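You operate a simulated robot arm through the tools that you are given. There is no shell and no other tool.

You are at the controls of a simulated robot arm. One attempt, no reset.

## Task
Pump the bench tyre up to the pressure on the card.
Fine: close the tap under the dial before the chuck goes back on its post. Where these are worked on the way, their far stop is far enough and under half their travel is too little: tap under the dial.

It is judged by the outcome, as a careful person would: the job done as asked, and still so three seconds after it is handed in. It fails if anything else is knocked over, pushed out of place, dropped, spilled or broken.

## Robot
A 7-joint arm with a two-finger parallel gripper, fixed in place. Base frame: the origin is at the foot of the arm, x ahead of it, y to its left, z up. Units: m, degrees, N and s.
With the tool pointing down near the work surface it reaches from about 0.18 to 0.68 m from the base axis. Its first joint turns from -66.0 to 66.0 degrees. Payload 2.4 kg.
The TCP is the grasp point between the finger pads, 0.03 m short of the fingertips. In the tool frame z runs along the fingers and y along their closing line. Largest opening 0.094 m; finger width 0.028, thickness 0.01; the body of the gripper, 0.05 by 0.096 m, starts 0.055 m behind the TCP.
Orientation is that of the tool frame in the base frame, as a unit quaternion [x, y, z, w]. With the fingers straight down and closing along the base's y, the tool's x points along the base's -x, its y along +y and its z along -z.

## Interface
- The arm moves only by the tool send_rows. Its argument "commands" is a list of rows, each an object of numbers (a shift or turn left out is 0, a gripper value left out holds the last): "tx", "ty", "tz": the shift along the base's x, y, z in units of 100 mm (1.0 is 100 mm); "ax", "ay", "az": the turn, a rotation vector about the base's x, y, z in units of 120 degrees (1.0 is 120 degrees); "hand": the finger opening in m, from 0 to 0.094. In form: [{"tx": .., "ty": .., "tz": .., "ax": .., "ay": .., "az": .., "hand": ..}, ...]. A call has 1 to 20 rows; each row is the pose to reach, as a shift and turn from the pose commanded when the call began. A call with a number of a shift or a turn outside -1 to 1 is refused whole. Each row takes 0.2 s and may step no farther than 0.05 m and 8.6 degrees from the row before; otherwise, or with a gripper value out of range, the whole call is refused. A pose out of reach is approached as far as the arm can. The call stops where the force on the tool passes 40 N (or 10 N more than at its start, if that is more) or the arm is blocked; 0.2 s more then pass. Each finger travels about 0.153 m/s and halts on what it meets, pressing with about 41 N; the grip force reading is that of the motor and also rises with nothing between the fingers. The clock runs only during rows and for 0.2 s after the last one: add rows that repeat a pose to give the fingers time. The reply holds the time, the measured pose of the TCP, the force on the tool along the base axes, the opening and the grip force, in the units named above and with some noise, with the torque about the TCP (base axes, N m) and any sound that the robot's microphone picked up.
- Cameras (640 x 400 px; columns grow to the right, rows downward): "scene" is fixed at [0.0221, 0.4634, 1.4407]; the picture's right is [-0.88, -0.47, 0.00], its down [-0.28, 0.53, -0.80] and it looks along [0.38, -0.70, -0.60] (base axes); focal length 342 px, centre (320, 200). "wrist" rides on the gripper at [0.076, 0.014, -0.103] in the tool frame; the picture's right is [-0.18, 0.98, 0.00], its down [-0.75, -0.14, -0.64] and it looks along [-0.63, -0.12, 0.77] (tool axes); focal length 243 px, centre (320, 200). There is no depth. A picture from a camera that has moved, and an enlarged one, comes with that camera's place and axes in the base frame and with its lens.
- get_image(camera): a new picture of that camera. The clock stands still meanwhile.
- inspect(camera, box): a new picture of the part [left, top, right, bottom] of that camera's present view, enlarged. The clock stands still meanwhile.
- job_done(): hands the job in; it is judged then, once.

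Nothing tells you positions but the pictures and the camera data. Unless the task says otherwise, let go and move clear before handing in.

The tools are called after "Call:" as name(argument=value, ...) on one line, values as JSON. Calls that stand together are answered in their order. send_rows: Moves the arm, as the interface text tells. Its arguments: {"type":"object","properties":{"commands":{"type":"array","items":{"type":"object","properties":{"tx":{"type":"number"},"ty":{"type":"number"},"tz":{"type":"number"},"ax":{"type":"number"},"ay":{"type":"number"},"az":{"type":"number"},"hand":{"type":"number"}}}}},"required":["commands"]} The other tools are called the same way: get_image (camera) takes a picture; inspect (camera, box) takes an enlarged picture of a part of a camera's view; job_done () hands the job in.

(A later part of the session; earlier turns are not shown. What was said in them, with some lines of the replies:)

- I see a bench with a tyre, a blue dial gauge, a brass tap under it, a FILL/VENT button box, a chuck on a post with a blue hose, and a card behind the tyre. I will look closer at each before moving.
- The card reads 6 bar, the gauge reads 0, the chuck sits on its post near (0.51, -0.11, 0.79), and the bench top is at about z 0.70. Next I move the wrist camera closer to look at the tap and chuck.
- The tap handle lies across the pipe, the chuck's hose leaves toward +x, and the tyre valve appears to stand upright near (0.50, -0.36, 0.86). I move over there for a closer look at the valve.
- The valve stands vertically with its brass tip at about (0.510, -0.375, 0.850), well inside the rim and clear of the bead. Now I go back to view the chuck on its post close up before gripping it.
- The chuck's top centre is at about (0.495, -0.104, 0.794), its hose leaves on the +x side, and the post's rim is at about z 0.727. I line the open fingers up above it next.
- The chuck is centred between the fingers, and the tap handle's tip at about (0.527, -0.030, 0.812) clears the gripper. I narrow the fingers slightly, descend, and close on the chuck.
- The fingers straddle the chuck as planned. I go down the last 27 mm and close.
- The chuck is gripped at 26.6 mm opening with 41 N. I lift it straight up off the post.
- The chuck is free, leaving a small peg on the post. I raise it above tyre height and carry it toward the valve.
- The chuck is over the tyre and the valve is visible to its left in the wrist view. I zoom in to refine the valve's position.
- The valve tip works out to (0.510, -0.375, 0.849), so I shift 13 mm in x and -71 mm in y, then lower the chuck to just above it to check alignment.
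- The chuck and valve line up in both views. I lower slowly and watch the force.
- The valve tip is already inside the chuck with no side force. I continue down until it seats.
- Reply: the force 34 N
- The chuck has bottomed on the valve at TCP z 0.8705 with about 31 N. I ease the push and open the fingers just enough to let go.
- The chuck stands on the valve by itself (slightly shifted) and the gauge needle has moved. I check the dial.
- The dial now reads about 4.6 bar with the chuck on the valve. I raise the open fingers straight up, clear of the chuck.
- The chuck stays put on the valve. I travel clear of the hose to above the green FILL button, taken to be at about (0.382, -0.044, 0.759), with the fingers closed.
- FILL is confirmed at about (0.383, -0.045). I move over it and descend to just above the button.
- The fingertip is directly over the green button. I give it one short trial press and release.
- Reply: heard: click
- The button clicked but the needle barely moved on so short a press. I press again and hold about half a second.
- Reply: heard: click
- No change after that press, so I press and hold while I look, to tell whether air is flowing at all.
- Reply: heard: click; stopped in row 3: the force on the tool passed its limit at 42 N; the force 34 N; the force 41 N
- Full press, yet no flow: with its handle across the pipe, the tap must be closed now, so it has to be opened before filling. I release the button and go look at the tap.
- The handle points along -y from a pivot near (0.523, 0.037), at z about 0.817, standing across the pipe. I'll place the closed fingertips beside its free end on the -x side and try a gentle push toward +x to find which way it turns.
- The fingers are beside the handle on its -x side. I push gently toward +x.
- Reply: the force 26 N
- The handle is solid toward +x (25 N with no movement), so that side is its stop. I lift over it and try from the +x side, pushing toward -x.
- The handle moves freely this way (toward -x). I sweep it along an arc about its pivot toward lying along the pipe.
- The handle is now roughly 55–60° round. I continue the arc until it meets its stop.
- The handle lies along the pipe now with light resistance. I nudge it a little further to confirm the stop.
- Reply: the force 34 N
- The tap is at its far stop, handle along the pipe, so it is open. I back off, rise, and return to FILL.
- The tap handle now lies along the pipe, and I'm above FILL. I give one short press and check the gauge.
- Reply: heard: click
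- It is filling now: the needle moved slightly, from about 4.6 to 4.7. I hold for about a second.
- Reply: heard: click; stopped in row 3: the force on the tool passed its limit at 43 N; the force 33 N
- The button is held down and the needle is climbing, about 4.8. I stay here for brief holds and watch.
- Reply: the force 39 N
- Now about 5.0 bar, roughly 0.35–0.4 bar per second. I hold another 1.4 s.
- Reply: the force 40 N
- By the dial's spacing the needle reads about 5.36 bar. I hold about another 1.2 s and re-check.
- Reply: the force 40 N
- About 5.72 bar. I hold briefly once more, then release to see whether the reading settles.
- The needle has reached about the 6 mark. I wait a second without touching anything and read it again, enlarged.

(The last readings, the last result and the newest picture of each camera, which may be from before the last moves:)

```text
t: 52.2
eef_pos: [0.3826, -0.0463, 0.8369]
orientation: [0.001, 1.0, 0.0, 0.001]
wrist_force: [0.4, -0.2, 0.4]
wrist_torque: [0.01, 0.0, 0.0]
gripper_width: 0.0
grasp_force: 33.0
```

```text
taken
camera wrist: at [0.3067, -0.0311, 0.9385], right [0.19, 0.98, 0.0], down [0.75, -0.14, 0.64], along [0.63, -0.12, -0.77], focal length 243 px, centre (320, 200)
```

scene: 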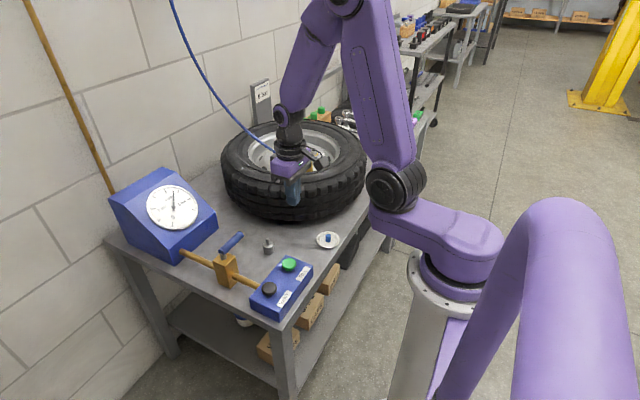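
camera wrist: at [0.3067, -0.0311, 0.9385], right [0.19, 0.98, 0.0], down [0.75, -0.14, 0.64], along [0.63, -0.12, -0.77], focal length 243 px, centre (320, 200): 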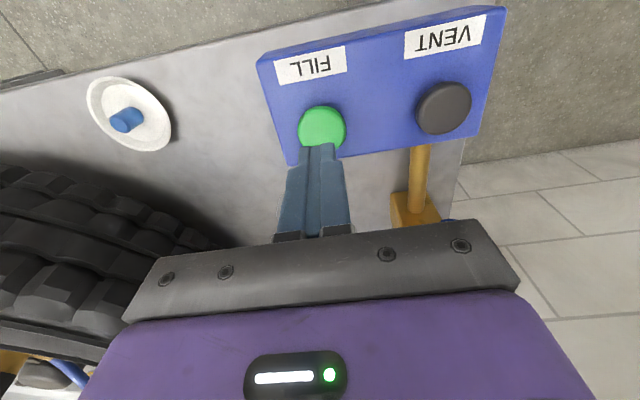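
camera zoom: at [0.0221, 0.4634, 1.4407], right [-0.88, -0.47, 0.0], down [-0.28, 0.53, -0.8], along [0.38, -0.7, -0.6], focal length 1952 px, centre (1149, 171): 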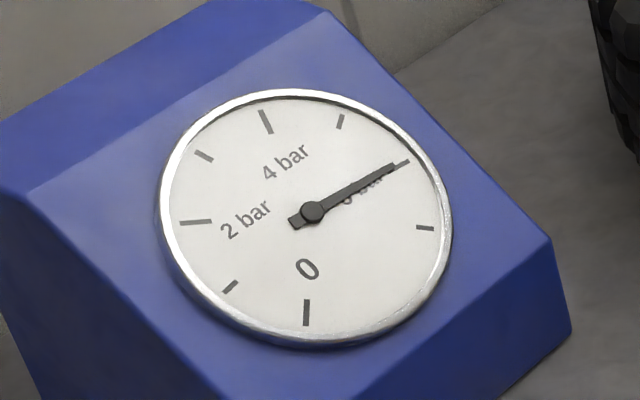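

The gauge holds steady at 6 bar. Next I close the tap: I go to the +y side of the handle, to push it back across the pipe.

Call:
send_rows(commands=[{"tz": 0.3}, {"tz": 0.55, "ty": 0.1}, {"tx": 0.2, "ty": 0.45, "tz": 0.55}, {"tx": 0.4, "ty": 0.8, "tz": 0.55}, {"tx": 0.5, "ty": 1.0, "tz": 0.55}])

Call:
send_rows(commands=[{"tx": 0.2, "ty": 0.15}, {"tx": 0.43, "ty": 0.18}, {"tx": 0.43, "ty": 0.18}])

Call:
get_image(camera="wrist")

Call:
inspect(camera="scene", box=[170, 180, 300, 300])

```text
t: 53.4
eef_pos: [0.4344, 0.0547, 0.8924]
orientation: [0.002, 1.0, 0.0, 0.001]
wrist_force: [-0.6, -0.1, 0.5]
wrist_torque: [0.01, 0.02, 0.07]
gripper_width: 0.0001
grasp_force: 32.9
```

```text
t: 54.2
eef_pos: [0.4758, 0.0712, 0.8938]
orientation: [0.002, 1.0, 0.0, 0.001]
wrist_force: [0.7, -0.2, -0.2]
wrist_torque: [-0.04, 0.01, 0.03]
gripper_width: 0.0
grasp_force: 33.1
```

```text
taken
camera wrist: at [0.4, 0.0874, 0.9964], right [0.19, 0.98, 0.0], down [0.75, -0.14, 0.64], along [0.63, -0.12, -0.77], focal length 243 px, centre (320, 200)
```

wrist: 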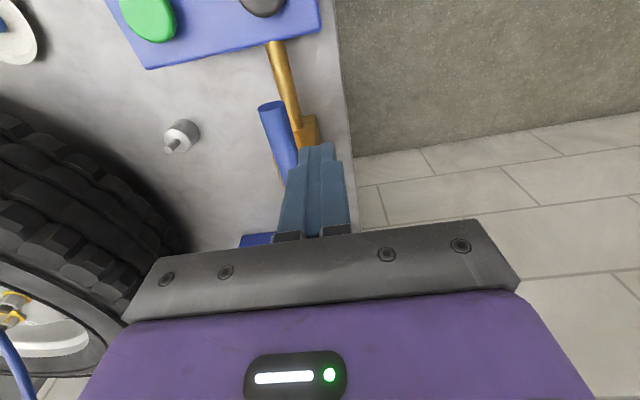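

```text
3.33 times, centred on (235, 240) of scene
camera zoom: at [0.0221, 0.4634, 1.4407], right [-0.88, -0.47, 0.0], down [-0.28, 0.53, -0.8], along [0.38, -0.7, -0.6], focal length 1139 px, centre (603, 67)
```

zoom: 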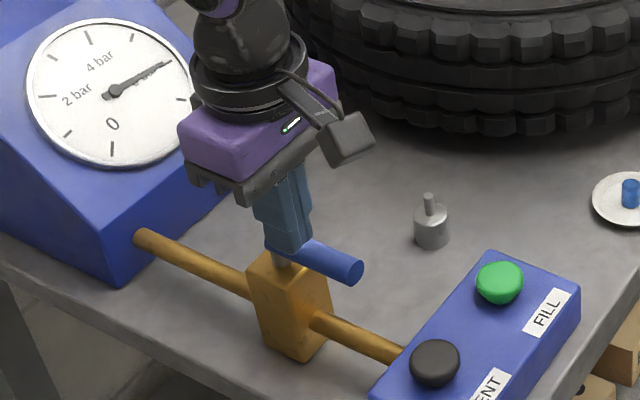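

Call:
send_rows(commands=[{"tz": -0.25}, {"tz": -0.5}, {"tz": -0.65}, {"tz": -0.65}])

Call:
inspect(camera="scene", box=[170, 180, 300, 300])

Call:
get_image(camera="wrist")

```text
t: 55.2
eef_pos: [0.4776, 0.0714, 0.8266]
orientation: [0.002, 1.0, 0.0, 0.0]
wrist_force: [-0.4, 0.2, -0.2]
wrist_torque: [0.01, 0.0, 0.01]
gripper_width: 0.0
grasp_force: 32.6
```

```text
3.33 times, centred on (235, 240) of scene
camera zoom: at [0.0221, 0.4634, 1.4407], right [-0.88, -0.47, 0.0], down [-0.28, 0.53, -0.8], along [0.38, -0.7, -0.6], focal length 1139 px, centre (603, 67)
```

zoom: 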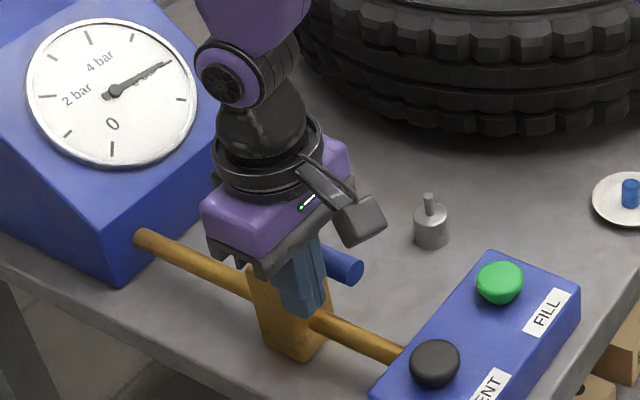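

```text
taken
camera wrist: at [0.4005, 0.0875, 0.9301], right [0.19, 0.98, 0.0], down [0.75, -0.14, 0.64], along [0.63, -0.12, -0.77], focal length 243 px, centre (320, 200)
```

wrist: 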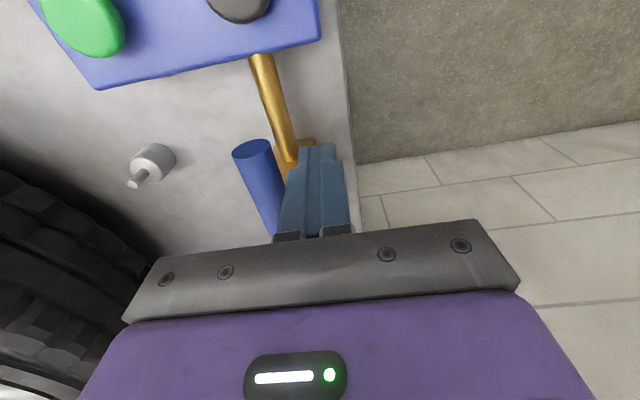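

The fingers are on the +y side of the handle. I sweep it back along the arc toward closed.

Call:
send_rows(commands=[{"tx": 0.0, "ty": -0.07}, {"tx": 0.0, "ty": -0.13}, {"tx": -0.04, "ty": -0.24}, {"tx": -0.055, "ty": -0.3}, {"tx": -0.057, "ty": -0.362}, {"tx": -0.05, "ty": -0.43}, {"tx": -0.038, "ty": -0.496}])

Call:
inspect(camera="scene", box=[170, 180, 300, 300])

Call:
get_image(camera="wrist")

```text
t: 56.8
eef_pos: [0.4728, 0.0232, 0.8269]
orientation: [0.001, 1.0, 0.0, 0.001]
wrist_force: [0.6, 0.7, 0.4]
wrist_torque: [-0.01, 0.05, 0.02]
gripper_width: 0.0
grasp_force: 33.1
```

```text
3.33 times, centred on (235, 240) of scene
camera zoom: at [0.0221, 0.4634, 1.4406], right [-0.88, -0.47, 0.0], down [-0.28, 0.53, -0.8], along [0.38, -0.7, -0.6], focal length 1139 px, centre (603, 67)
```

zoom: 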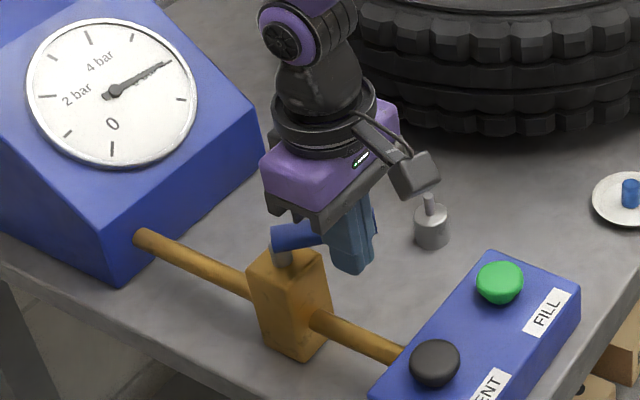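

```text
taken
camera wrist: at [0.3954, 0.037, 0.9298], right [0.19, 0.98, 0.0], down [0.75, -0.14, 0.64], along [0.63, -0.12, -0.77], focal length 243 px, centre (320, 200)
```

wrist: 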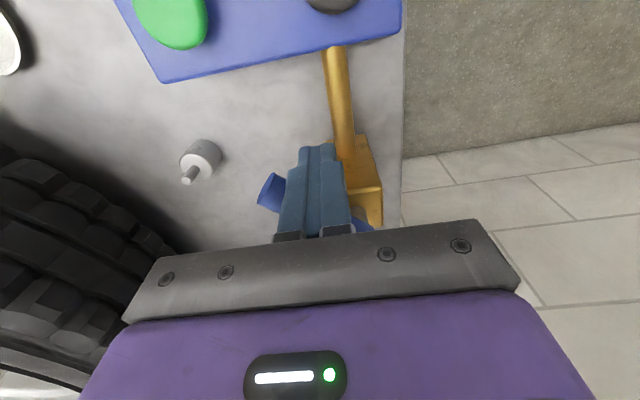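

Halfway round. I continue to the across-pipe stop.

Call:
send_rows(commands=[{"tx": 0.03, "ty": -0.07}, {"tx": 0.062, "ty": -0.132}, {"tx": 0.11, "ty": -0.2}, {"tx": 0.166, "ty": -0.258}, {"tx": 0.24, "ty": -0.31}, {"tx": 0.308, "ty": -0.345}, {"tx": 0.34, "ty": -0.345}, {"tx": 0.36, "ty": -0.345}])

Call:
inspect(camera="scene", box=[170, 180, 300, 300])

Call:
get_image(camera="wrist")

```text
t: 58.6
eef_pos: [0.5046, -0.0119, 0.8247]
orientation: [0.001, 1.0, 0.0, -0.005]
wrist_force: [-21.0, -2.4, 7.7]
wrist_torque: [-0.01, 0.14, -0.01]
gripper_width: 0.0002
grasp_force: 33.0
```

```text
3.33 times, centred on (235, 240) of scene
camera zoom: at [0.0214, 0.4633, 1.4407], right [-0.88, -0.47, 0.0], down [-0.28, 0.53, -0.8], along [0.38, -0.7, -0.6], focal length 1139 px, centre (603, 67)
```

zoom: 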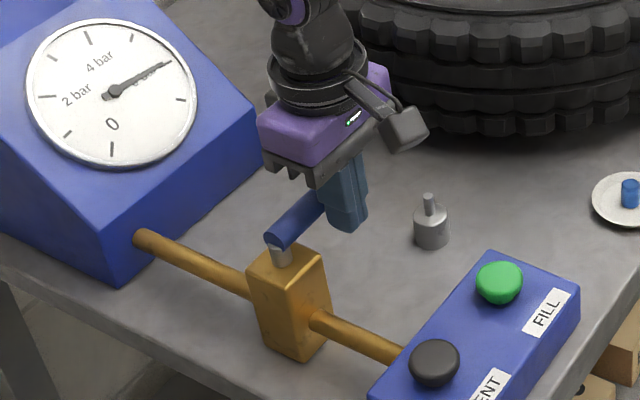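

```text
taken
camera wrist: at [0.4289, 0.0025, 0.9293], right [0.19, 0.98, 0.0], down [0.76, -0.14, 0.64], along [0.62, -0.12, -0.77], focal length 243 px, centre (320, 200)
```

wrist: 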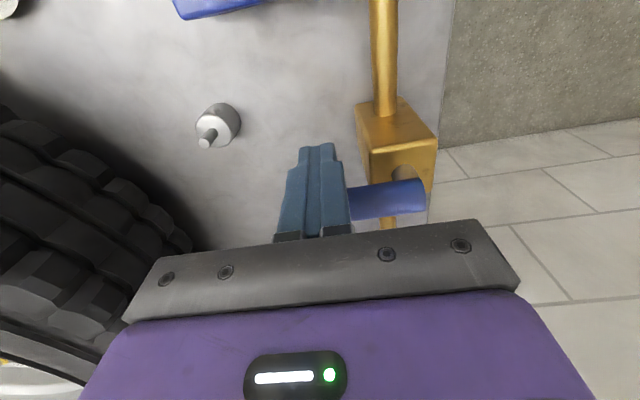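

The tap is back at its stop across the pipe with 21 N and the gauge still shows 6 bar. I back off, rise, and go to look at the chuck on the valve.

Call:
send_rows(commands=[{"tx": -0.1}, {"tx": -0.15, "tz": 0.3}, {"tx": -0.15, "tz": 0.7}, {"tx": -0.3, "ty": -0.2, "tz": 1.0}, {"tx": -0.6, "ty": -0.5, "tz": 1.0}, {"tx": -0.9, "ty": -0.85, "tz": 1.0}, {"tx": -0.9, "ty": -1.0, "tz": 1.0}])

Call:
inspect(camera="scene", box=[130, 170, 330, 310])

Call:
send_rows(commands=[{"ty": -0.4, "tz": 0.25}, {"ty": -0.8, "tz": 0.5}, {"ty": -1.0, "tz": 0.6}])

Call:
send_rows(commands=[{"ty": -0.4, "hand": 0.05}, {"ty": -0.8, "hand": 0.05}, {"ty": -1.0, "hand": 0.05}, {"ty": -1.0, "hand": 0.05}])

Call:
get_image(camera="wrist")

Call:
inspect(camera="scene", box=[250, 110, 350, 180])

```text
t: 60.2
eef_pos: [0.4195, -0.1113, 0.9275]
orientation: [0.001, 1.0, 0.0, 0.001]
wrist_force: [0.1, -0.4, 0.0]
wrist_torque: [0.0, 0.01, -0.01]
gripper_width: 0.0001
grasp_force: 32.7
```

```text
2.86 times, centred on (230, 240) of scene
camera zoom: at [0.022, 0.4634, 1.4407], right [-0.88, -0.47, 0.0], down [-0.28, 0.53, -0.8], along [0.38, -0.7, -0.6], focal length 976 px, centre (577, 86)
```

zoom: 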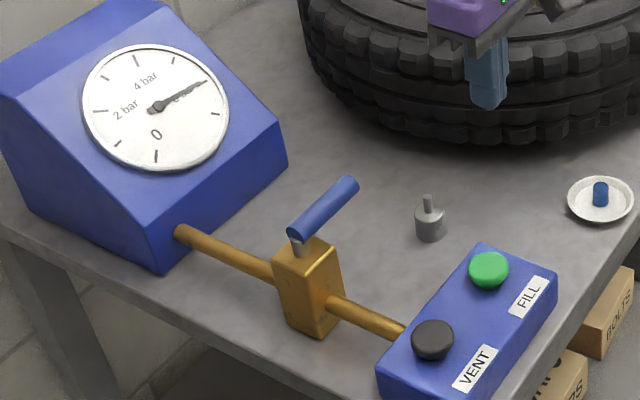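

```text
t: 61.0
eef_pos: [0.4164, -0.2118, 0.9871]
orientation: [0.002, 1.0, 0.0, 0.0]
wrist_force: [-0.2, 0.7, -0.6]
wrist_torque: [-0.01, 0.05, 0.02]
gripper_width: 0.0
grasp_force: 32.8
```

```text
t: 62.0
eef_pos: [0.418, -0.313, 0.9863]
orientation: [0.002, 1.0, 0.0, 0.0]
wrist_force: [-0.8, 0.2, 0.1]
wrist_torque: [0.03, 0.01, -0.02]
gripper_width: 0.0499
grasp_force: 0.0
```

```text
taken
camera wrist: at [0.3425, -0.2991, 1.0898], right [0.19, 0.98, 0.0], down [0.75, -0.14, 0.64], along [0.63, -0.12, -0.77], focal length 243 px, centre (320, 200)
```

wrist: 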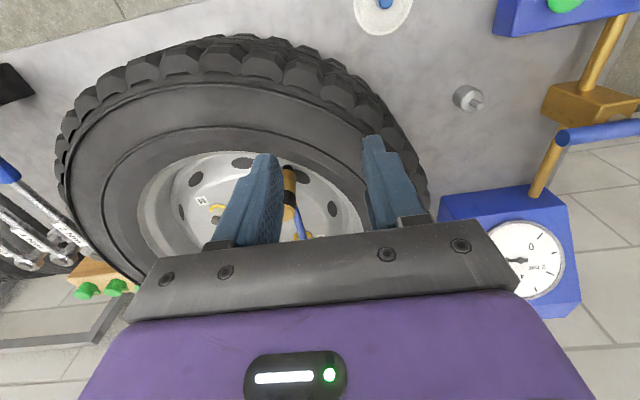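

```text
5.71 times, centred on (300, 145) of scene
camera zoom: at [0.0221, 0.4633, 1.4407], right [-0.88, -0.47, 0.0], down [-0.28, 0.53, -0.8], along [0.38, -0.7, -0.6], focal length 1952 px, centre (434, 514)
```

zoom: 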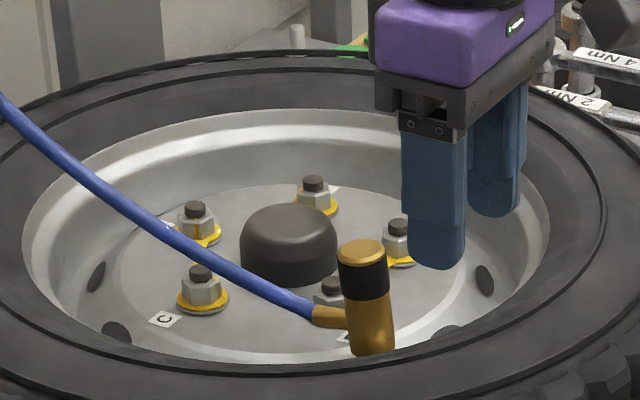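

The gauge still shows 6 bar and the tap is closed. I shift to get a clear view of the chuck between the fingers.

Call:
send_rows(commands=[{"tx": 0.1, "ty": -0.3}, {"tx": 0.2, "ty": -0.6}, {"tx": 0.2, "ty": -0.6}])

Call:
get_image(camera="wrist")

Call:
inspect(camera="wrist", box=[260, 110, 380, 230])

```text
t: 62.8
eef_pos: [0.4383, -0.3736, 0.9857]
orientation: [0.001, 1.0, 0.0, 0.002]
wrist_force: [-0.4, -0.2, 0.0]
wrist_torque: [-0.02, 0.01, 0.01]
gripper_width: 0.05
grasp_force: 0.1
```

```text
taken
camera wrist: at [0.3616, -0.3592, 1.089], right [0.19, 0.98, 0.0], down [0.75, -0.14, 0.64], along [0.63, -0.12, -0.77], focal length 243 px, centre (320, 200)
```

wrist: 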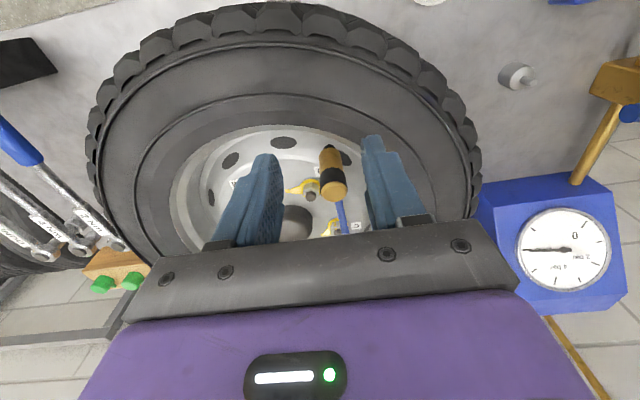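

```text
3.33 times, centred on (320, 170) of wrist
camera zoom: at [0.3616, -0.3592, 1.089], right [0.19, 0.98, 0.0], down [0.75, -0.14, 0.64], along [0.63, -0.12, -0.77], focal length 809 px, centre (320, 300)
```

zoom: 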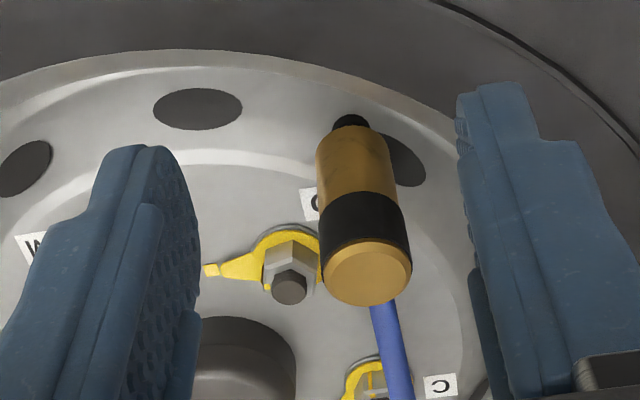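

The chuck's top is at about (0.514, -0.3725) and its base at (0.5106, -0.3735), leaning about 3° toward +x. I'll align above it with a matching 3° tilt.

Call:
send_rows(commands=[{"tx": 0.25, "ay": 0.008, "hand": 0.044}, {"tx": 0.5, "ay": 0.016, "hand": 0.044}, {"tx": 0.748, "ty": -0.005, "ay": 0.025, "hand": 0.044}, {"tx": 0.748, "ty": -0.005, "ay": 0.025, "tz": -0.2, "hand": 0.044}, {"tx": 0.748, "ty": -0.005, "ay": 0.025, "tz": -0.4, "hand": 0.044}, {"tx": 0.748, "ty": -0.005, "ay": 0.025, "tz": -0.4, "hand": 0.044}])

Call:
inspect(camera="wrist", box=[240, 70, 400, 250])

Call:
inspect(camera="scene", box=[270, 110, 350, 170])

```text
t: 64.2
eef_pos: [0.5127, -0.3732, 0.9468]
orientation: [0.002, 1.0, 0.001, -0.025]
wrist_force: [-0.1, 0.0, 0.4]
wrist_torque: [0.02, -0.01, 0.01]
gripper_width: 0.0441
grasp_force: 0.1
```

```text
2.22 times, centred on (320, 160) of wrist
camera zoom: at [0.4419, -0.3583, 1.0536], right [0.19, 0.98, -0.01], down [0.78, -0.14, 0.6], along [0.59, -0.12, -0.8], focal length 539 px, centre (320, 289)
```

zoom: 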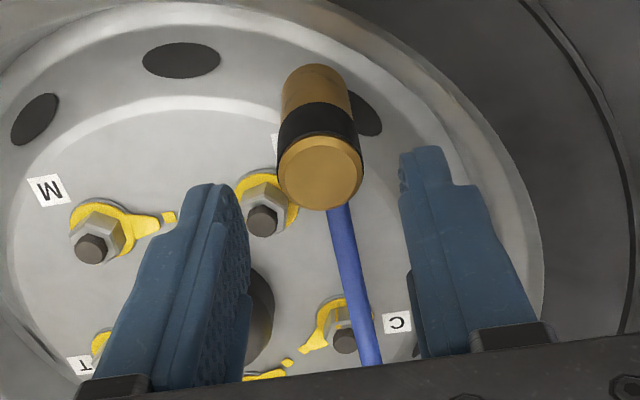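

```text
6.67 times, centred on (310, 140) of scene
camera zoom: at [0.0221, 0.4634, 1.4407], right [-0.88, -0.47, 0.0], down [-0.28, 0.53, -0.8], along [0.38, -0.7, -0.6], focal length 2278 px, centre (387, 600)
```

zoom: 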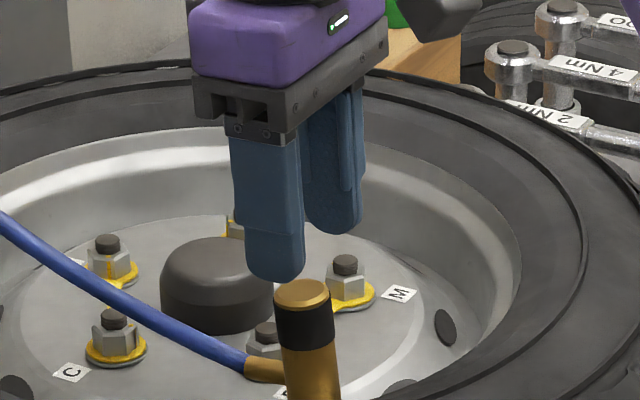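

The tilt matches and the chuck sits midway between the fingers. I descend to the same grip height as before.

Call:
send_rows(commands=[{"tz": -0.2}, {"tz": -0.4}, {"tz": -0.6}, {"tz": -0.75}, {"tz": -0.75}])

Call:
inspect(camera="wrist", box=[240, 70, 400, 250])

Call:
inspect(camera="scene", box=[270, 120, 350, 180])

```text
t: 65.4
eef_pos: [0.5138, -0.3731, 0.8724]
orientation: [0.002, 1.0, -0.001, -0.025]
wrist_force: [-0.4, -0.4, -0.7]
wrist_torque: [-0.01, -0.03, 0.0]
gripper_width: 0.0442
grasp_force: 0.1
```

```text
2.22 times, centred on (320, 160) of wrist
camera zoom: at [0.4423, -0.3583, 0.9784], right [0.19, 0.98, -0.01], down [0.78, -0.14, 0.6], along [0.59, -0.12, -0.8], focal length 539 px, centre (320, 289)
```

zoom: 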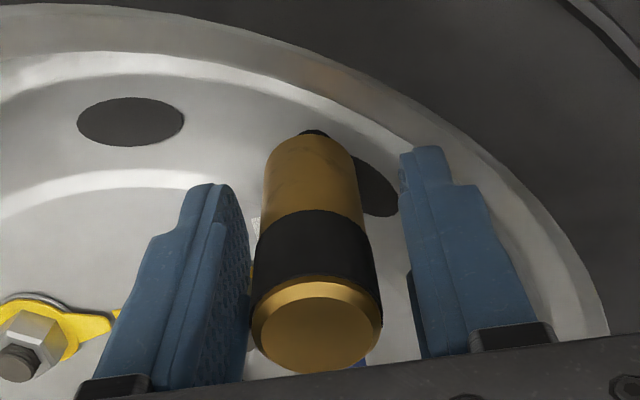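

```text
6.67 times, centred on (310, 150) of scene
camera zoom: at [0.0221, 0.4634, 1.4407], right [-0.88, -0.47, 0.0], down [-0.28, 0.53, -0.8], along [0.38, -0.7, -0.6], focal length 2278 px, centre (387, 533)
```

zoom: 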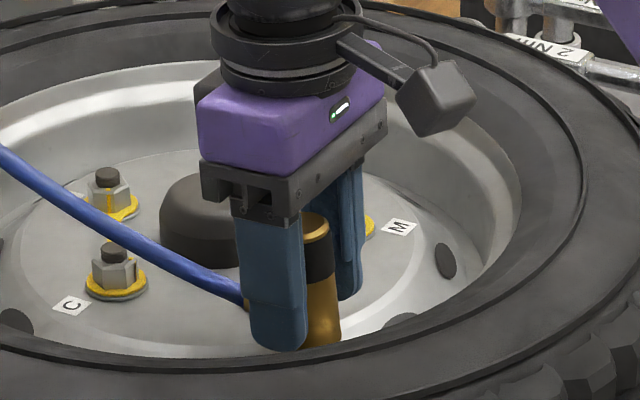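

The chuck is about 2 mm toward -y of centre, so I shift slightly and close.

Call:
send_rows(commands=[{"ty": -0.022}, {"ty": -0.022}, {"ty": -0.022, "hand": 0.0}, {"ty": -0.022, "hand": 0.0}, {"ty": -0.022, "hand": 0.0}])

Call:
inspect(camera="wrist", box=[240, 70, 400, 250])

Call:
inspect(camera="scene", box=[130, 170, 220, 240])

```text
t: 66.6
eef_pos: [0.5135, -0.3749, 0.8709]
orientation: [0.002, 1.0, 0.0, -0.025]
wrist_force: [0.3, 0.3, -0.3]
wrist_torque: [0.0, -0.01, -0.02]
gripper_width: 0.0266
grasp_force: 41.0
```

```text
2.22 times, centred on (320, 160) of wrist
camera zoom: at [0.4422, -0.3602, 0.9781], right [0.19, 0.98, -0.01], down [0.78, -0.14, 0.6], along [0.59, -0.12, -0.8], focal length 539 px, centre (320, 289)
```

zoom: 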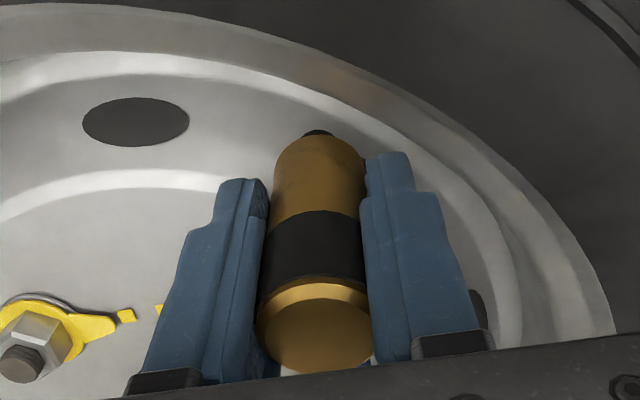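

```text
5.71 times, centred on (175, 205) of scene
camera zoom: at [0.0221, 0.4633, 1.4407], right [-0.88, -0.47, 0.0], down [-0.28, 0.53, -0.8], along [0.38, -0.7, -0.6], focal length 1952 px, centre (1149, 171)
```

zoom: 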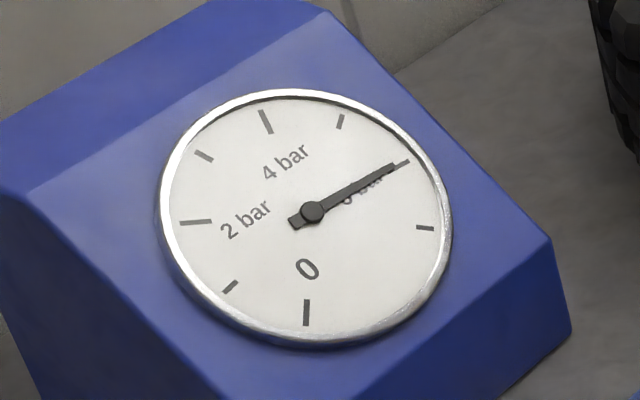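

The chuck is gripped with no side load and the gauge reads 6. I lift it straight up off the valve.

Call:
send_rows(commands=[{"tz": 0.08}, {"tz": 0.16}, {"tz": 0.24}, {"tz": 0.34}, {"tz": 0.5}, {"tz": 0.7}, {"tz": 0.9}])

Call:
inspect(camera="wrist", box=[240, 70, 400, 250])

Call:
get_image(camera="scene")

```text
t: 68.2
eef_pos: [0.5128, -0.3747, 0.9632]
orientation: [0.002, 1.0, -0.001, -0.025]
wrist_force: [-0.3, -0.5, -1.5]
wrist_torque: [0.01, -0.02, -0.01]
gripper_width: 0.0266
grasp_force: 40.9
```

```text
2.22 times, centred on (320, 160) of wrist
camera zoom: at [0.4411, -0.3605, 1.0696], right [0.19, 0.98, -0.01], down [0.78, -0.14, 0.6], along [0.59, -0.12, -0.8], focal length 539 px, centre (320, 289)
```

zoom: 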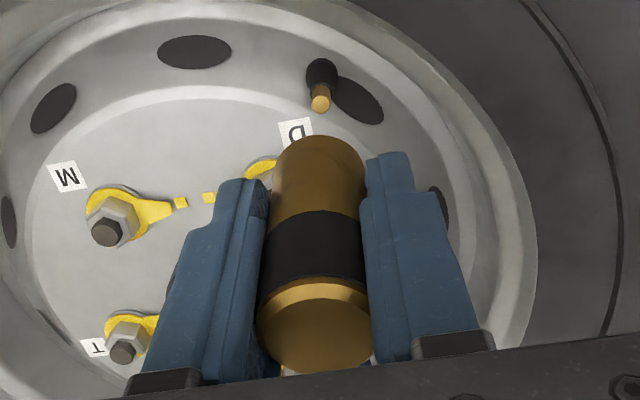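

```text
taken
```

scene: 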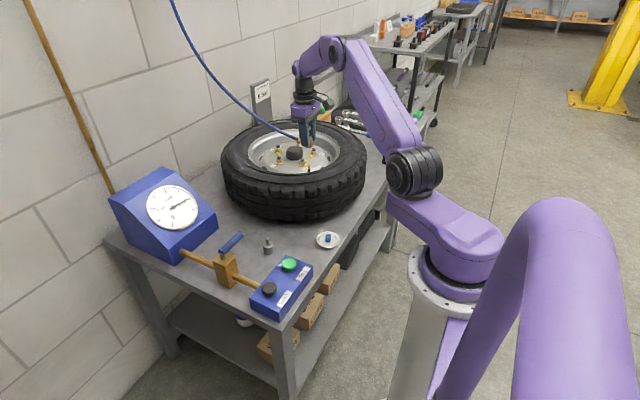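

The chuck is off the valve and held. I straighten the tilt and carry it back above its post at (0.496, -0.104).

Call:
send_rows(commands=[{"ty": 0.2, "ay": -0.008}, {"ty": 0.45, "ay": -0.016}, {"tx": -0.05, "ty": 0.7, "ay": -0.025}, {"tx": -0.08, "ty": 1.0, "ay": -0.025}])

Call:
send_rows(commands=[{"ty": 0.25}, {"tx": -0.04, "ty": 0.5}, {"tx": -0.08, "ty": 0.75}, {"tx": -0.08, "ty": 1.0}])

Call:
send_rows(commands=[{"ty": 0.25}, {"ty": 0.5}, {"ty": 0.712}, {"ty": 0.712}])

Call:
get_image(camera="wrist")

Call:
inspect(camera="scene", box=[200, 150, 340, 290])

```text
t: 69.2
eef_pos: [0.5045, -0.2732, 0.9628]
orientation: [0.001, 1.0, 0.0, 0.001]
wrist_force: [-1.0, 0.2, -1.7]
wrist_torque: [-0.02, -0.02, -0.05]
gripper_width: 0.0266
grasp_force: 41.0
```

```text
t: 70.2
eef_pos: [0.4961, -0.1749, 0.9614]
orientation: [0.002, 1.0, 0.0, 0.0]
wrist_force: [0.1, -0.1, -1.3]
wrist_torque: [-0.01, 0.01, -0.01]
gripper_width: 0.0266
grasp_force: 41.1
```

```text
t: 71.2
eef_pos: [0.4975, -0.1034, 0.9601]
orientation: [0.002, 1.0, -0.001, 0.0]
wrist_force: [-0.5, 0.2, -0.8]
wrist_torque: [0.02, 0.01, -0.02]
gripper_width: 0.0266
grasp_force: 40.9
```

```text
taken
camera wrist: at [0.4213, -0.0893, 1.0637], right [0.19, 0.98, 0.0], down [0.75, -0.14, 0.64], along [0.63, -0.12, -0.77], focal length 243 px, centre (320, 200)
```

wrist: 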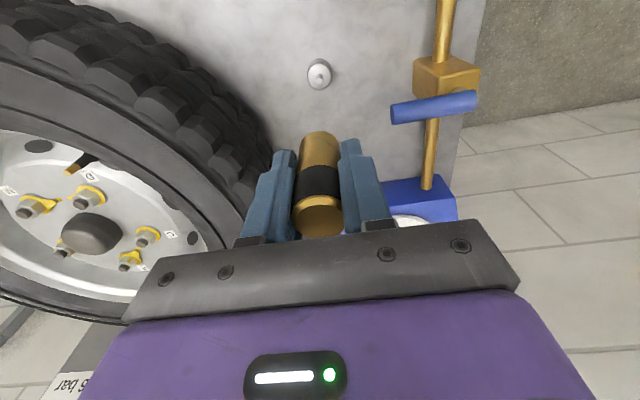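

```text
2.86 times, centred on (270, 220) of scene
camera zoom: at [0.0221, 0.4634, 1.4407], right [-0.88, -0.47, 0.0], down [-0.28, 0.53, -0.8], along [0.38, -0.7, -0.6], focal length 976 px, centre (463, 143)
```

zoom: 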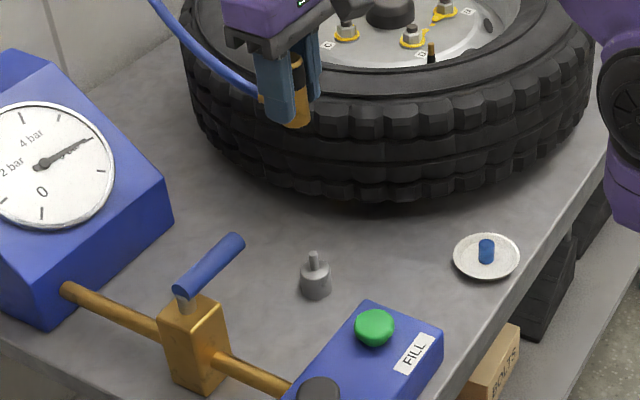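

I lower toward the post and stop a few centimetres above the peg to check alignment.

Call:
send_rows(commands=[{"tz": -0.3}, {"tz": -0.6}, {"tz": -0.9}, {"tz": -1.0}])

Call:
send_rows(commands=[{"tz": -0.2}, {"tz": -0.35}, {"tz": -0.35}])

Call:
inspect(camera="wrist", box=[280, 70, 360, 150])

Call:
inspect(camera="scene", box=[245, 215, 295, 260])

```text
t: 72.2
eef_pos: [0.4959, -0.1073, 0.8605]
orientation: [0.002, 1.0, 0.0, 0.0]
wrist_force: [0.1, 0.6, -1.5]
wrist_torque: [0.01, 0.03, 0.0]
gripper_width: 0.0265
grasp_force: 40.9
```

```text
t: 73.0
eef_pos: [0.4967, -0.1048, 0.8284]
orientation: [0.003, 1.0, -0.001, 0.001]
wrist_force: [-0.5, 0.7, -1.2]
wrist_torque: [-0.01, 0.01, 0.01]
gripper_width: 0.0267
grasp_force: 41.0
```

```text
5.00 times, centred on (320, 110) of wrist
camera zoom: at [0.4201, -0.0892, 0.9308], right [0.19, 0.98, 0.0], down [0.75, -0.14, 0.64], along [0.63, -0.12, -0.77], focal length 1213 px, centre (320, 650)
```

zoom: 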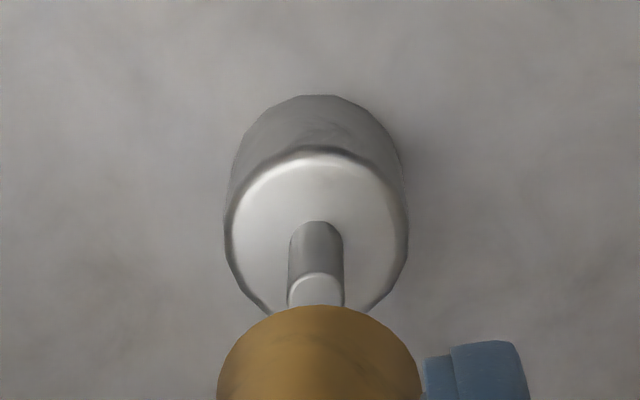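

```text
8.89 times, centred on (270, 238) of scene
camera zoom: at [0.0221, 0.4633, 1.4407], right [-0.88, -0.47, 0.0], down [-0.28, 0.53, -0.8], along [0.38, -0.7, -0.6], focal length 3037 px, centre (764, -133)
```

zoom: 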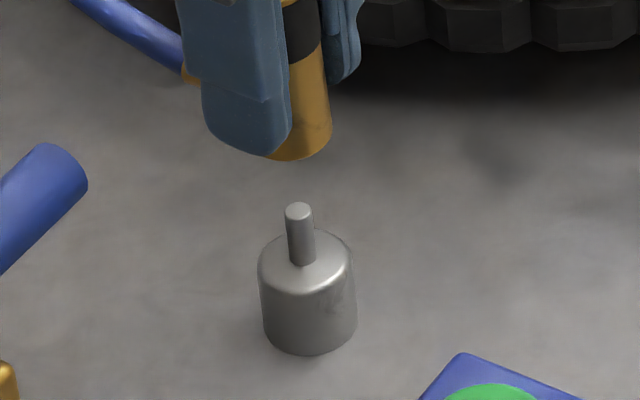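

The chuck needs about +2 mm in x and half a millimetre in -y to sit over the peg. I correct and lower a bit further before re-checking.

Call:
send_rows(commands=[{"tx": 0.018, "ty": -0.005}, {"tx": 0.018, "ty": -0.005, "tz": -0.1}, {"tx": 0.018, "ty": -0.005, "tz": -0.18}, {"tx": 0.018, "ty": -0.005, "tz": -0.18}])

Call:
inspect(camera="wrist", box=[280, 70, 360, 150])

Call:
inspect(camera="scene", box=[245, 215, 295, 260])

```text
t: 74.0
eef_pos: [0.4983, -0.1055, 0.809]
orientation: [0.002, 1.0, 0.0, 0.0]
wrist_force: [0.0, 0.5, -1.4]
wrist_torque: [0.02, -0.05, -0.04]
gripper_width: 0.0267
grasp_force: 40.7
```

```text
5.00 times, centred on (320, 110) of wrist
camera zoom: at [0.4216, -0.0907, 0.9116], right [0.19, 0.98, 0.0], down [0.75, -0.14, 0.64], along [0.63, -0.12, -0.77], focal length 1213 px, centre (320, 650)
```

zoom: 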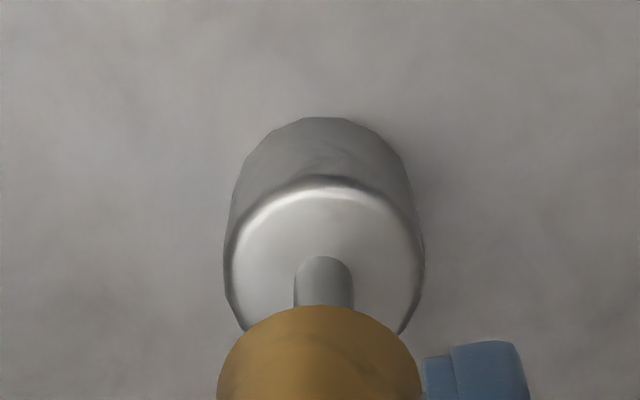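

```text
8.89 times, centred on (270, 238) of scene
camera zoom: at [0.0221, 0.4633, 1.4407], right [-0.88, -0.47, 0.0], down [-0.28, 0.53, -0.8], along [0.38, -0.7, -0.6], focal length 3037 px, centre (764, -133)
```

zoom: 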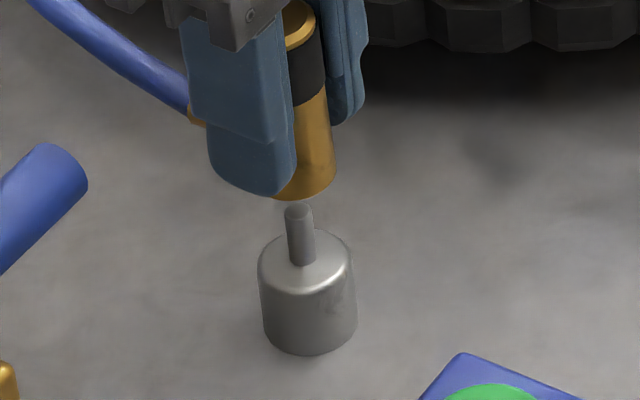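

Alignment is within a millimetre. I trim y by +0.6 mm and lower onto the peg slowly.

Call:
send_rows(commands=[{"ty": 0.006, "tz": -0.05}, {"ty": 0.006, "tz": -0.1}, {"ty": 0.006, "tz": -0.15}, {"ty": 0.006, "tz": -0.2}, {"ty": 0.006, "tz": -0.2}])

Call:
inspect(camera="wrist", box=[280, 70, 360, 150])

Call:
inspect(camera="scene", box=[245, 215, 295, 260])

```text
t: 75.2
eef_pos: [0.4989, -0.1042, 0.7895]
orientation: [0.001, 1.0, 0.0, 0.0]
wrist_force: [0.0, -0.1, -1.6]
wrist_torque: [0.0, -0.03, -0.04]
gripper_width: 0.0264
grasp_force: 41.1
```

```text
5.00 times, centred on (320, 110) of wrist
camera zoom: at [0.4217, -0.0892, 0.8913], right [0.19, 0.98, 0.0], down [0.75, -0.14, 0.64], along [0.63, -0.12, -0.77], focal length 1213 px, centre (320, 650)
```

zoom: 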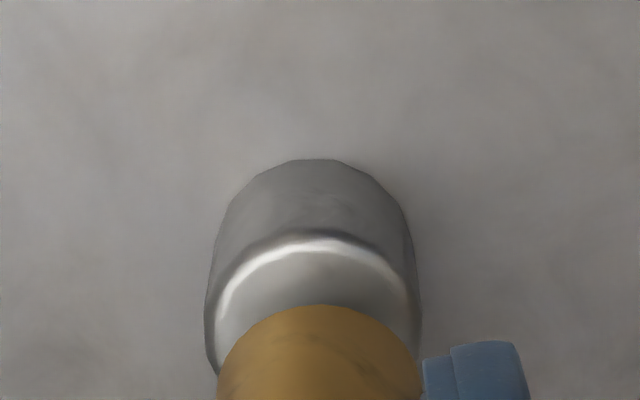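

```text
8.89 times, centred on (270, 238) of scene
camera zoom: at [0.0221, 0.4633, 1.4407], right [-0.88, -0.47, 0.0], down [-0.28, 0.53, -0.8], along [0.38, -0.7, -0.6], focal length 3037 px, centre (764, -133)
```

zoom: 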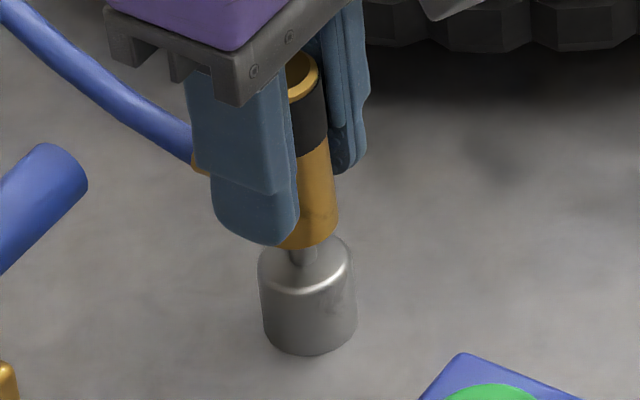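

The peg is entering the chuck with no load. I lower it the rest of the way to seat.

Call:
send_rows(commands=[{"tz": -0.05}, {"tz": -0.1}, {"tz": -0.14}, {"tz": -0.17}, {"tz": -0.18}])

Call:
inspect(camera="scene", box=[245, 215, 295, 260])

Call:
get_image(camera="wrist")

```text
t: 76.4
eef_pos: [0.4995, -0.1035, 0.7708]
orientation: [0.002, 1.0, 0.0, 0.002]
wrist_force: [-5.8, -5.3, 22.6]
wrist_torque: [-0.12, -0.09, 0.0]
gripper_width: 0.0264
grasp_force: 41.1
```

```text
8.89 times, centred on (270, 238) of scene
camera zoom: at [0.0215, 0.4633, 1.4407], right [-0.88, -0.47, 0.0], down [-0.28, 0.53, -0.8], along [0.38, -0.7, -0.6], focal length 3037 px, centre (764, -133)
```

zoom: 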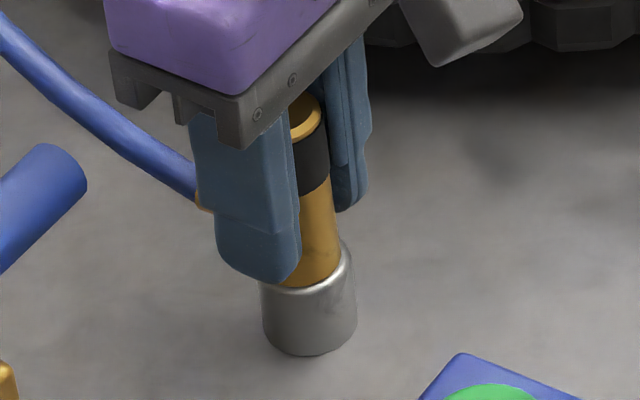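

```text
taken
camera wrist: at [0.4221, -0.089, 0.8743], right [0.19, 0.98, 0.0], down [0.75, -0.14, 0.65], along [0.63, -0.12, -0.76], focal length 243 px, centre (320, 200)
```

wrist: 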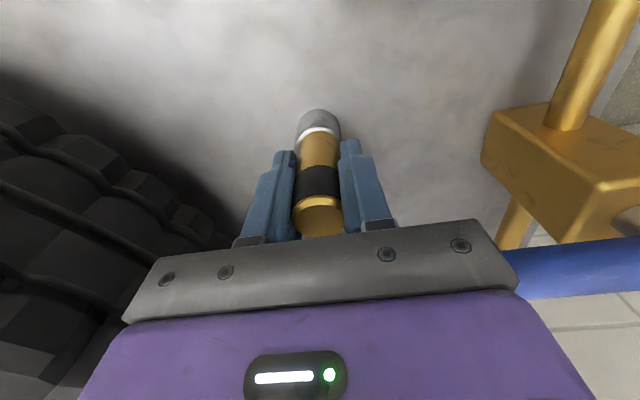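

The chuck is seated on the post. I ease off the push and open the fingers.

Call:
send_rows(commands=[{"tz": 0.018}, {"tz": 0.018}, {"tz": 0.018, "hand": 0.04}, {"tz": 0.018, "hand": 0.06}, {"tz": 0.018, "hand": 0.06}])

Call:
inspect(camera="scene", box=[245, 215, 295, 260])

Call:
get_image(camera="wrist")

```text
t: 77.6
eef_pos: [0.4983, -0.1038, 0.772]
orientation: [0.002, 1.0, 0.0, 0.001]
wrist_force: [0.1, 1.4, -0.1]
wrist_torque: [-0.01, -0.02, 0.02]
gripper_width: 0.0602
grasp_force: 0.1
```

```text
8.89 times, centred on (270, 238) of scene
camera zoom: at [0.0221, 0.4634, 1.4407], right [-0.88, -0.47, 0.0], down [-0.28, 0.53, -0.8], along [0.38, -0.7, -0.6], focal length 3037 px, centre (764, -133)
```

zoom: 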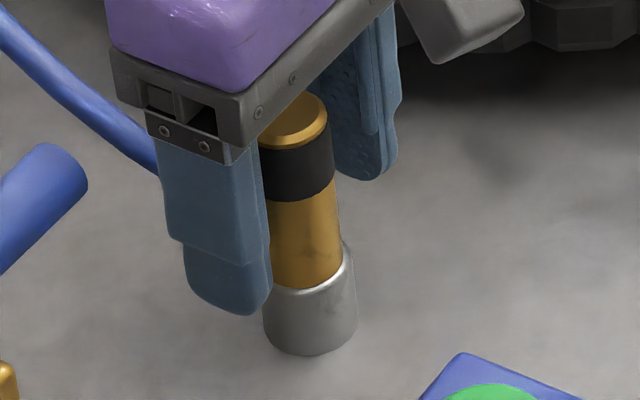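

```text
taken
camera wrist: at [0.422, -0.089, 0.8752], right [0.19, 0.98, 0.0], down [0.75, -0.14, 0.64], along [0.63, -0.12, -0.77], focal length 243 px, centre (320, 200)
```

wrist: 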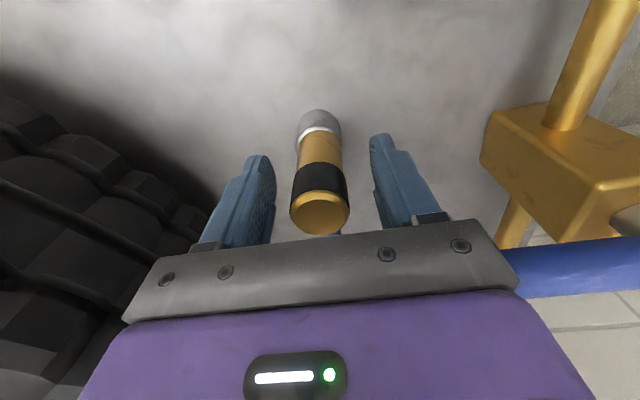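

The chuck stands on its post by itself. I rise straight up and move clear.

Call:
send_rows(commands=[{"tz": 0.15}, {"tz": 0.35}, {"tz": 0.6}, {"tz": 0.85}, {"tz": 1.0}])

Call:
send_rows(commands=[{"tz": 0.3}, {"tz": 0.6, "tx": -0.3}, {"tz": 0.9, "tx": -0.6}, {"tz": 1.0, "tx": -0.9}, {"tz": 1.0, "tx": -1.0}])

Call:
get_image(camera="scene")

Call:
get_image(camera="wrist")

Call:
inspect(camera="scene", box=[130, 170, 330, 310])

Call:
inspect(camera="scene", box=[130, 170, 220, 240])

Call:
inspect(camera="scene", box=[210, 110, 380, 220])

```text
t: 78.8
eef_pos: [0.4975, -0.1034, 0.8733]
orientation: [0.002, 1.0, -0.001, 0.001]
wrist_force: [0.0, 0.5, 0.4]
wrist_torque: [0.0, 0.0, 0.01]
gripper_width: 0.06
grasp_force: 0.0
```

```text
t: 80.0
eef_pos: [0.3992, -0.1049, 0.9732]
orientation: [0.002, 1.0, -0.001, 0.001]
wrist_force: [0.8, 0.0, 0.1]
wrist_torque: [-0.02, 0.06, 0.02]
gripper_width: 0.06
grasp_force: 0.0
```

```text
taken
```

scene: 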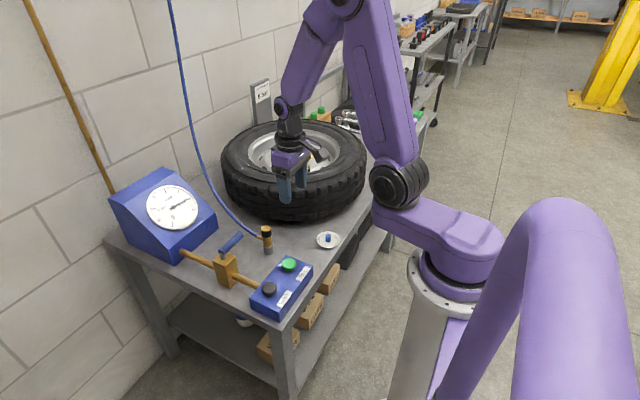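

```text
taken
camera wrist: at [0.322, -0.0904, 1.0765], right [0.19, 0.98, 0.0], down [0.75, -0.14, 0.64], along [0.63, -0.12, -0.77], focal length 243 px, centre (320, 200)
```

wrist: 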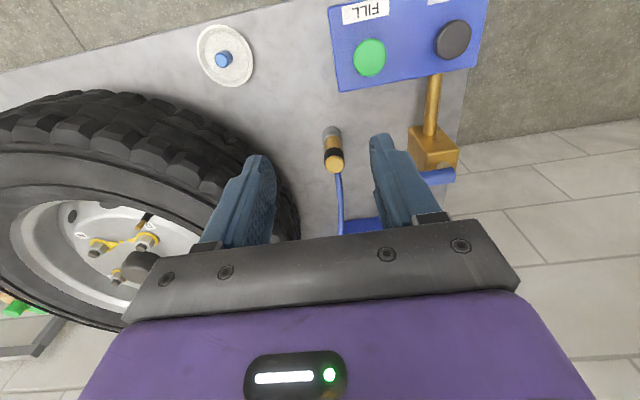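

```text
2.86 times, centred on (230, 240) of scene
camera zoom: at [0.022, 0.4634, 1.4407], right [-0.88, -0.47, 0.0], down [-0.28, 0.53, -0.8], along [0.38, -0.7, -0.6], focal length 976 px, centre (577, 86)
```

zoom: 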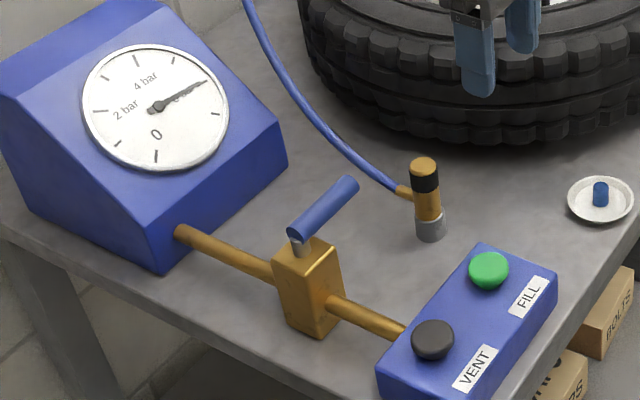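

```text
5.71 times, centred on (175, 205) of scene
camera zoom: at [0.022, 0.4634, 1.4407], right [-0.88, -0.47, 0.0], down [-0.28, 0.53, -0.8], along [0.38, -0.7, -0.6], focal length 1952 px, centre (1149, 171)
```

zoom: 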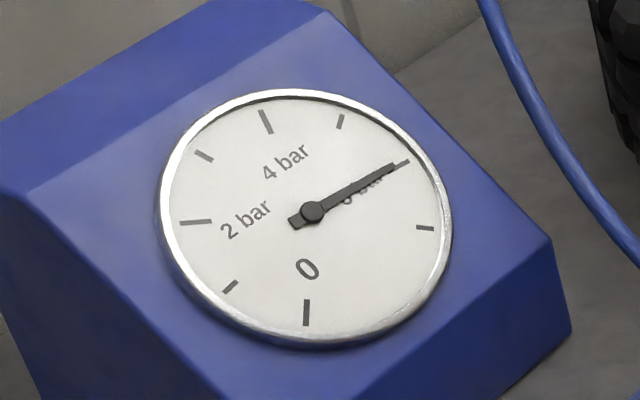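

```text
3.64 times, centred on (295, 165) of scene
camera zoom: at [0.022, 0.4634, 1.4407], right [-0.88, -0.47, 0.0], down [-0.28, 0.53, -0.8], along [0.38, -0.7, -0.6], focal length 1242 px, centre (411, 327)
```

zoom: 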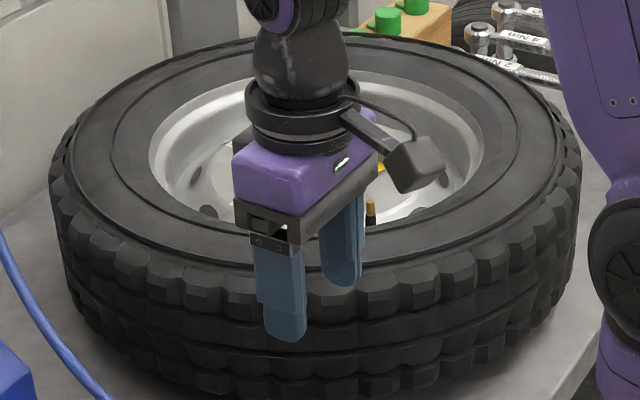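

The tyre was filled to 6 bar and the gauge still shows it. The tap handle is back at its closed stop, the chuck is seated on its post, and nothing else has moved. The gripper is open and clear, so I hand the job in.

Call:
job_done()

```text
The job is handed in.
```

The tyre is pumped to the 6 bar on the card. The gauge read about 6 and held there through the rest of the job.

- **Tap:** it was closed at the start and FILL did nothing, so I opened it to its far stop to fill. I then closed it back to its other stop before moving the chuck.
- **Chuck:** it is back on its post, standing on its own, with the gripper open and clear of it.
- **Everything else:** nothing else was knocked or moved in the final pictures. I left the blue cap in its dish, since refitting it wasn't asked for.

The job is handed in; no verdict has come back.
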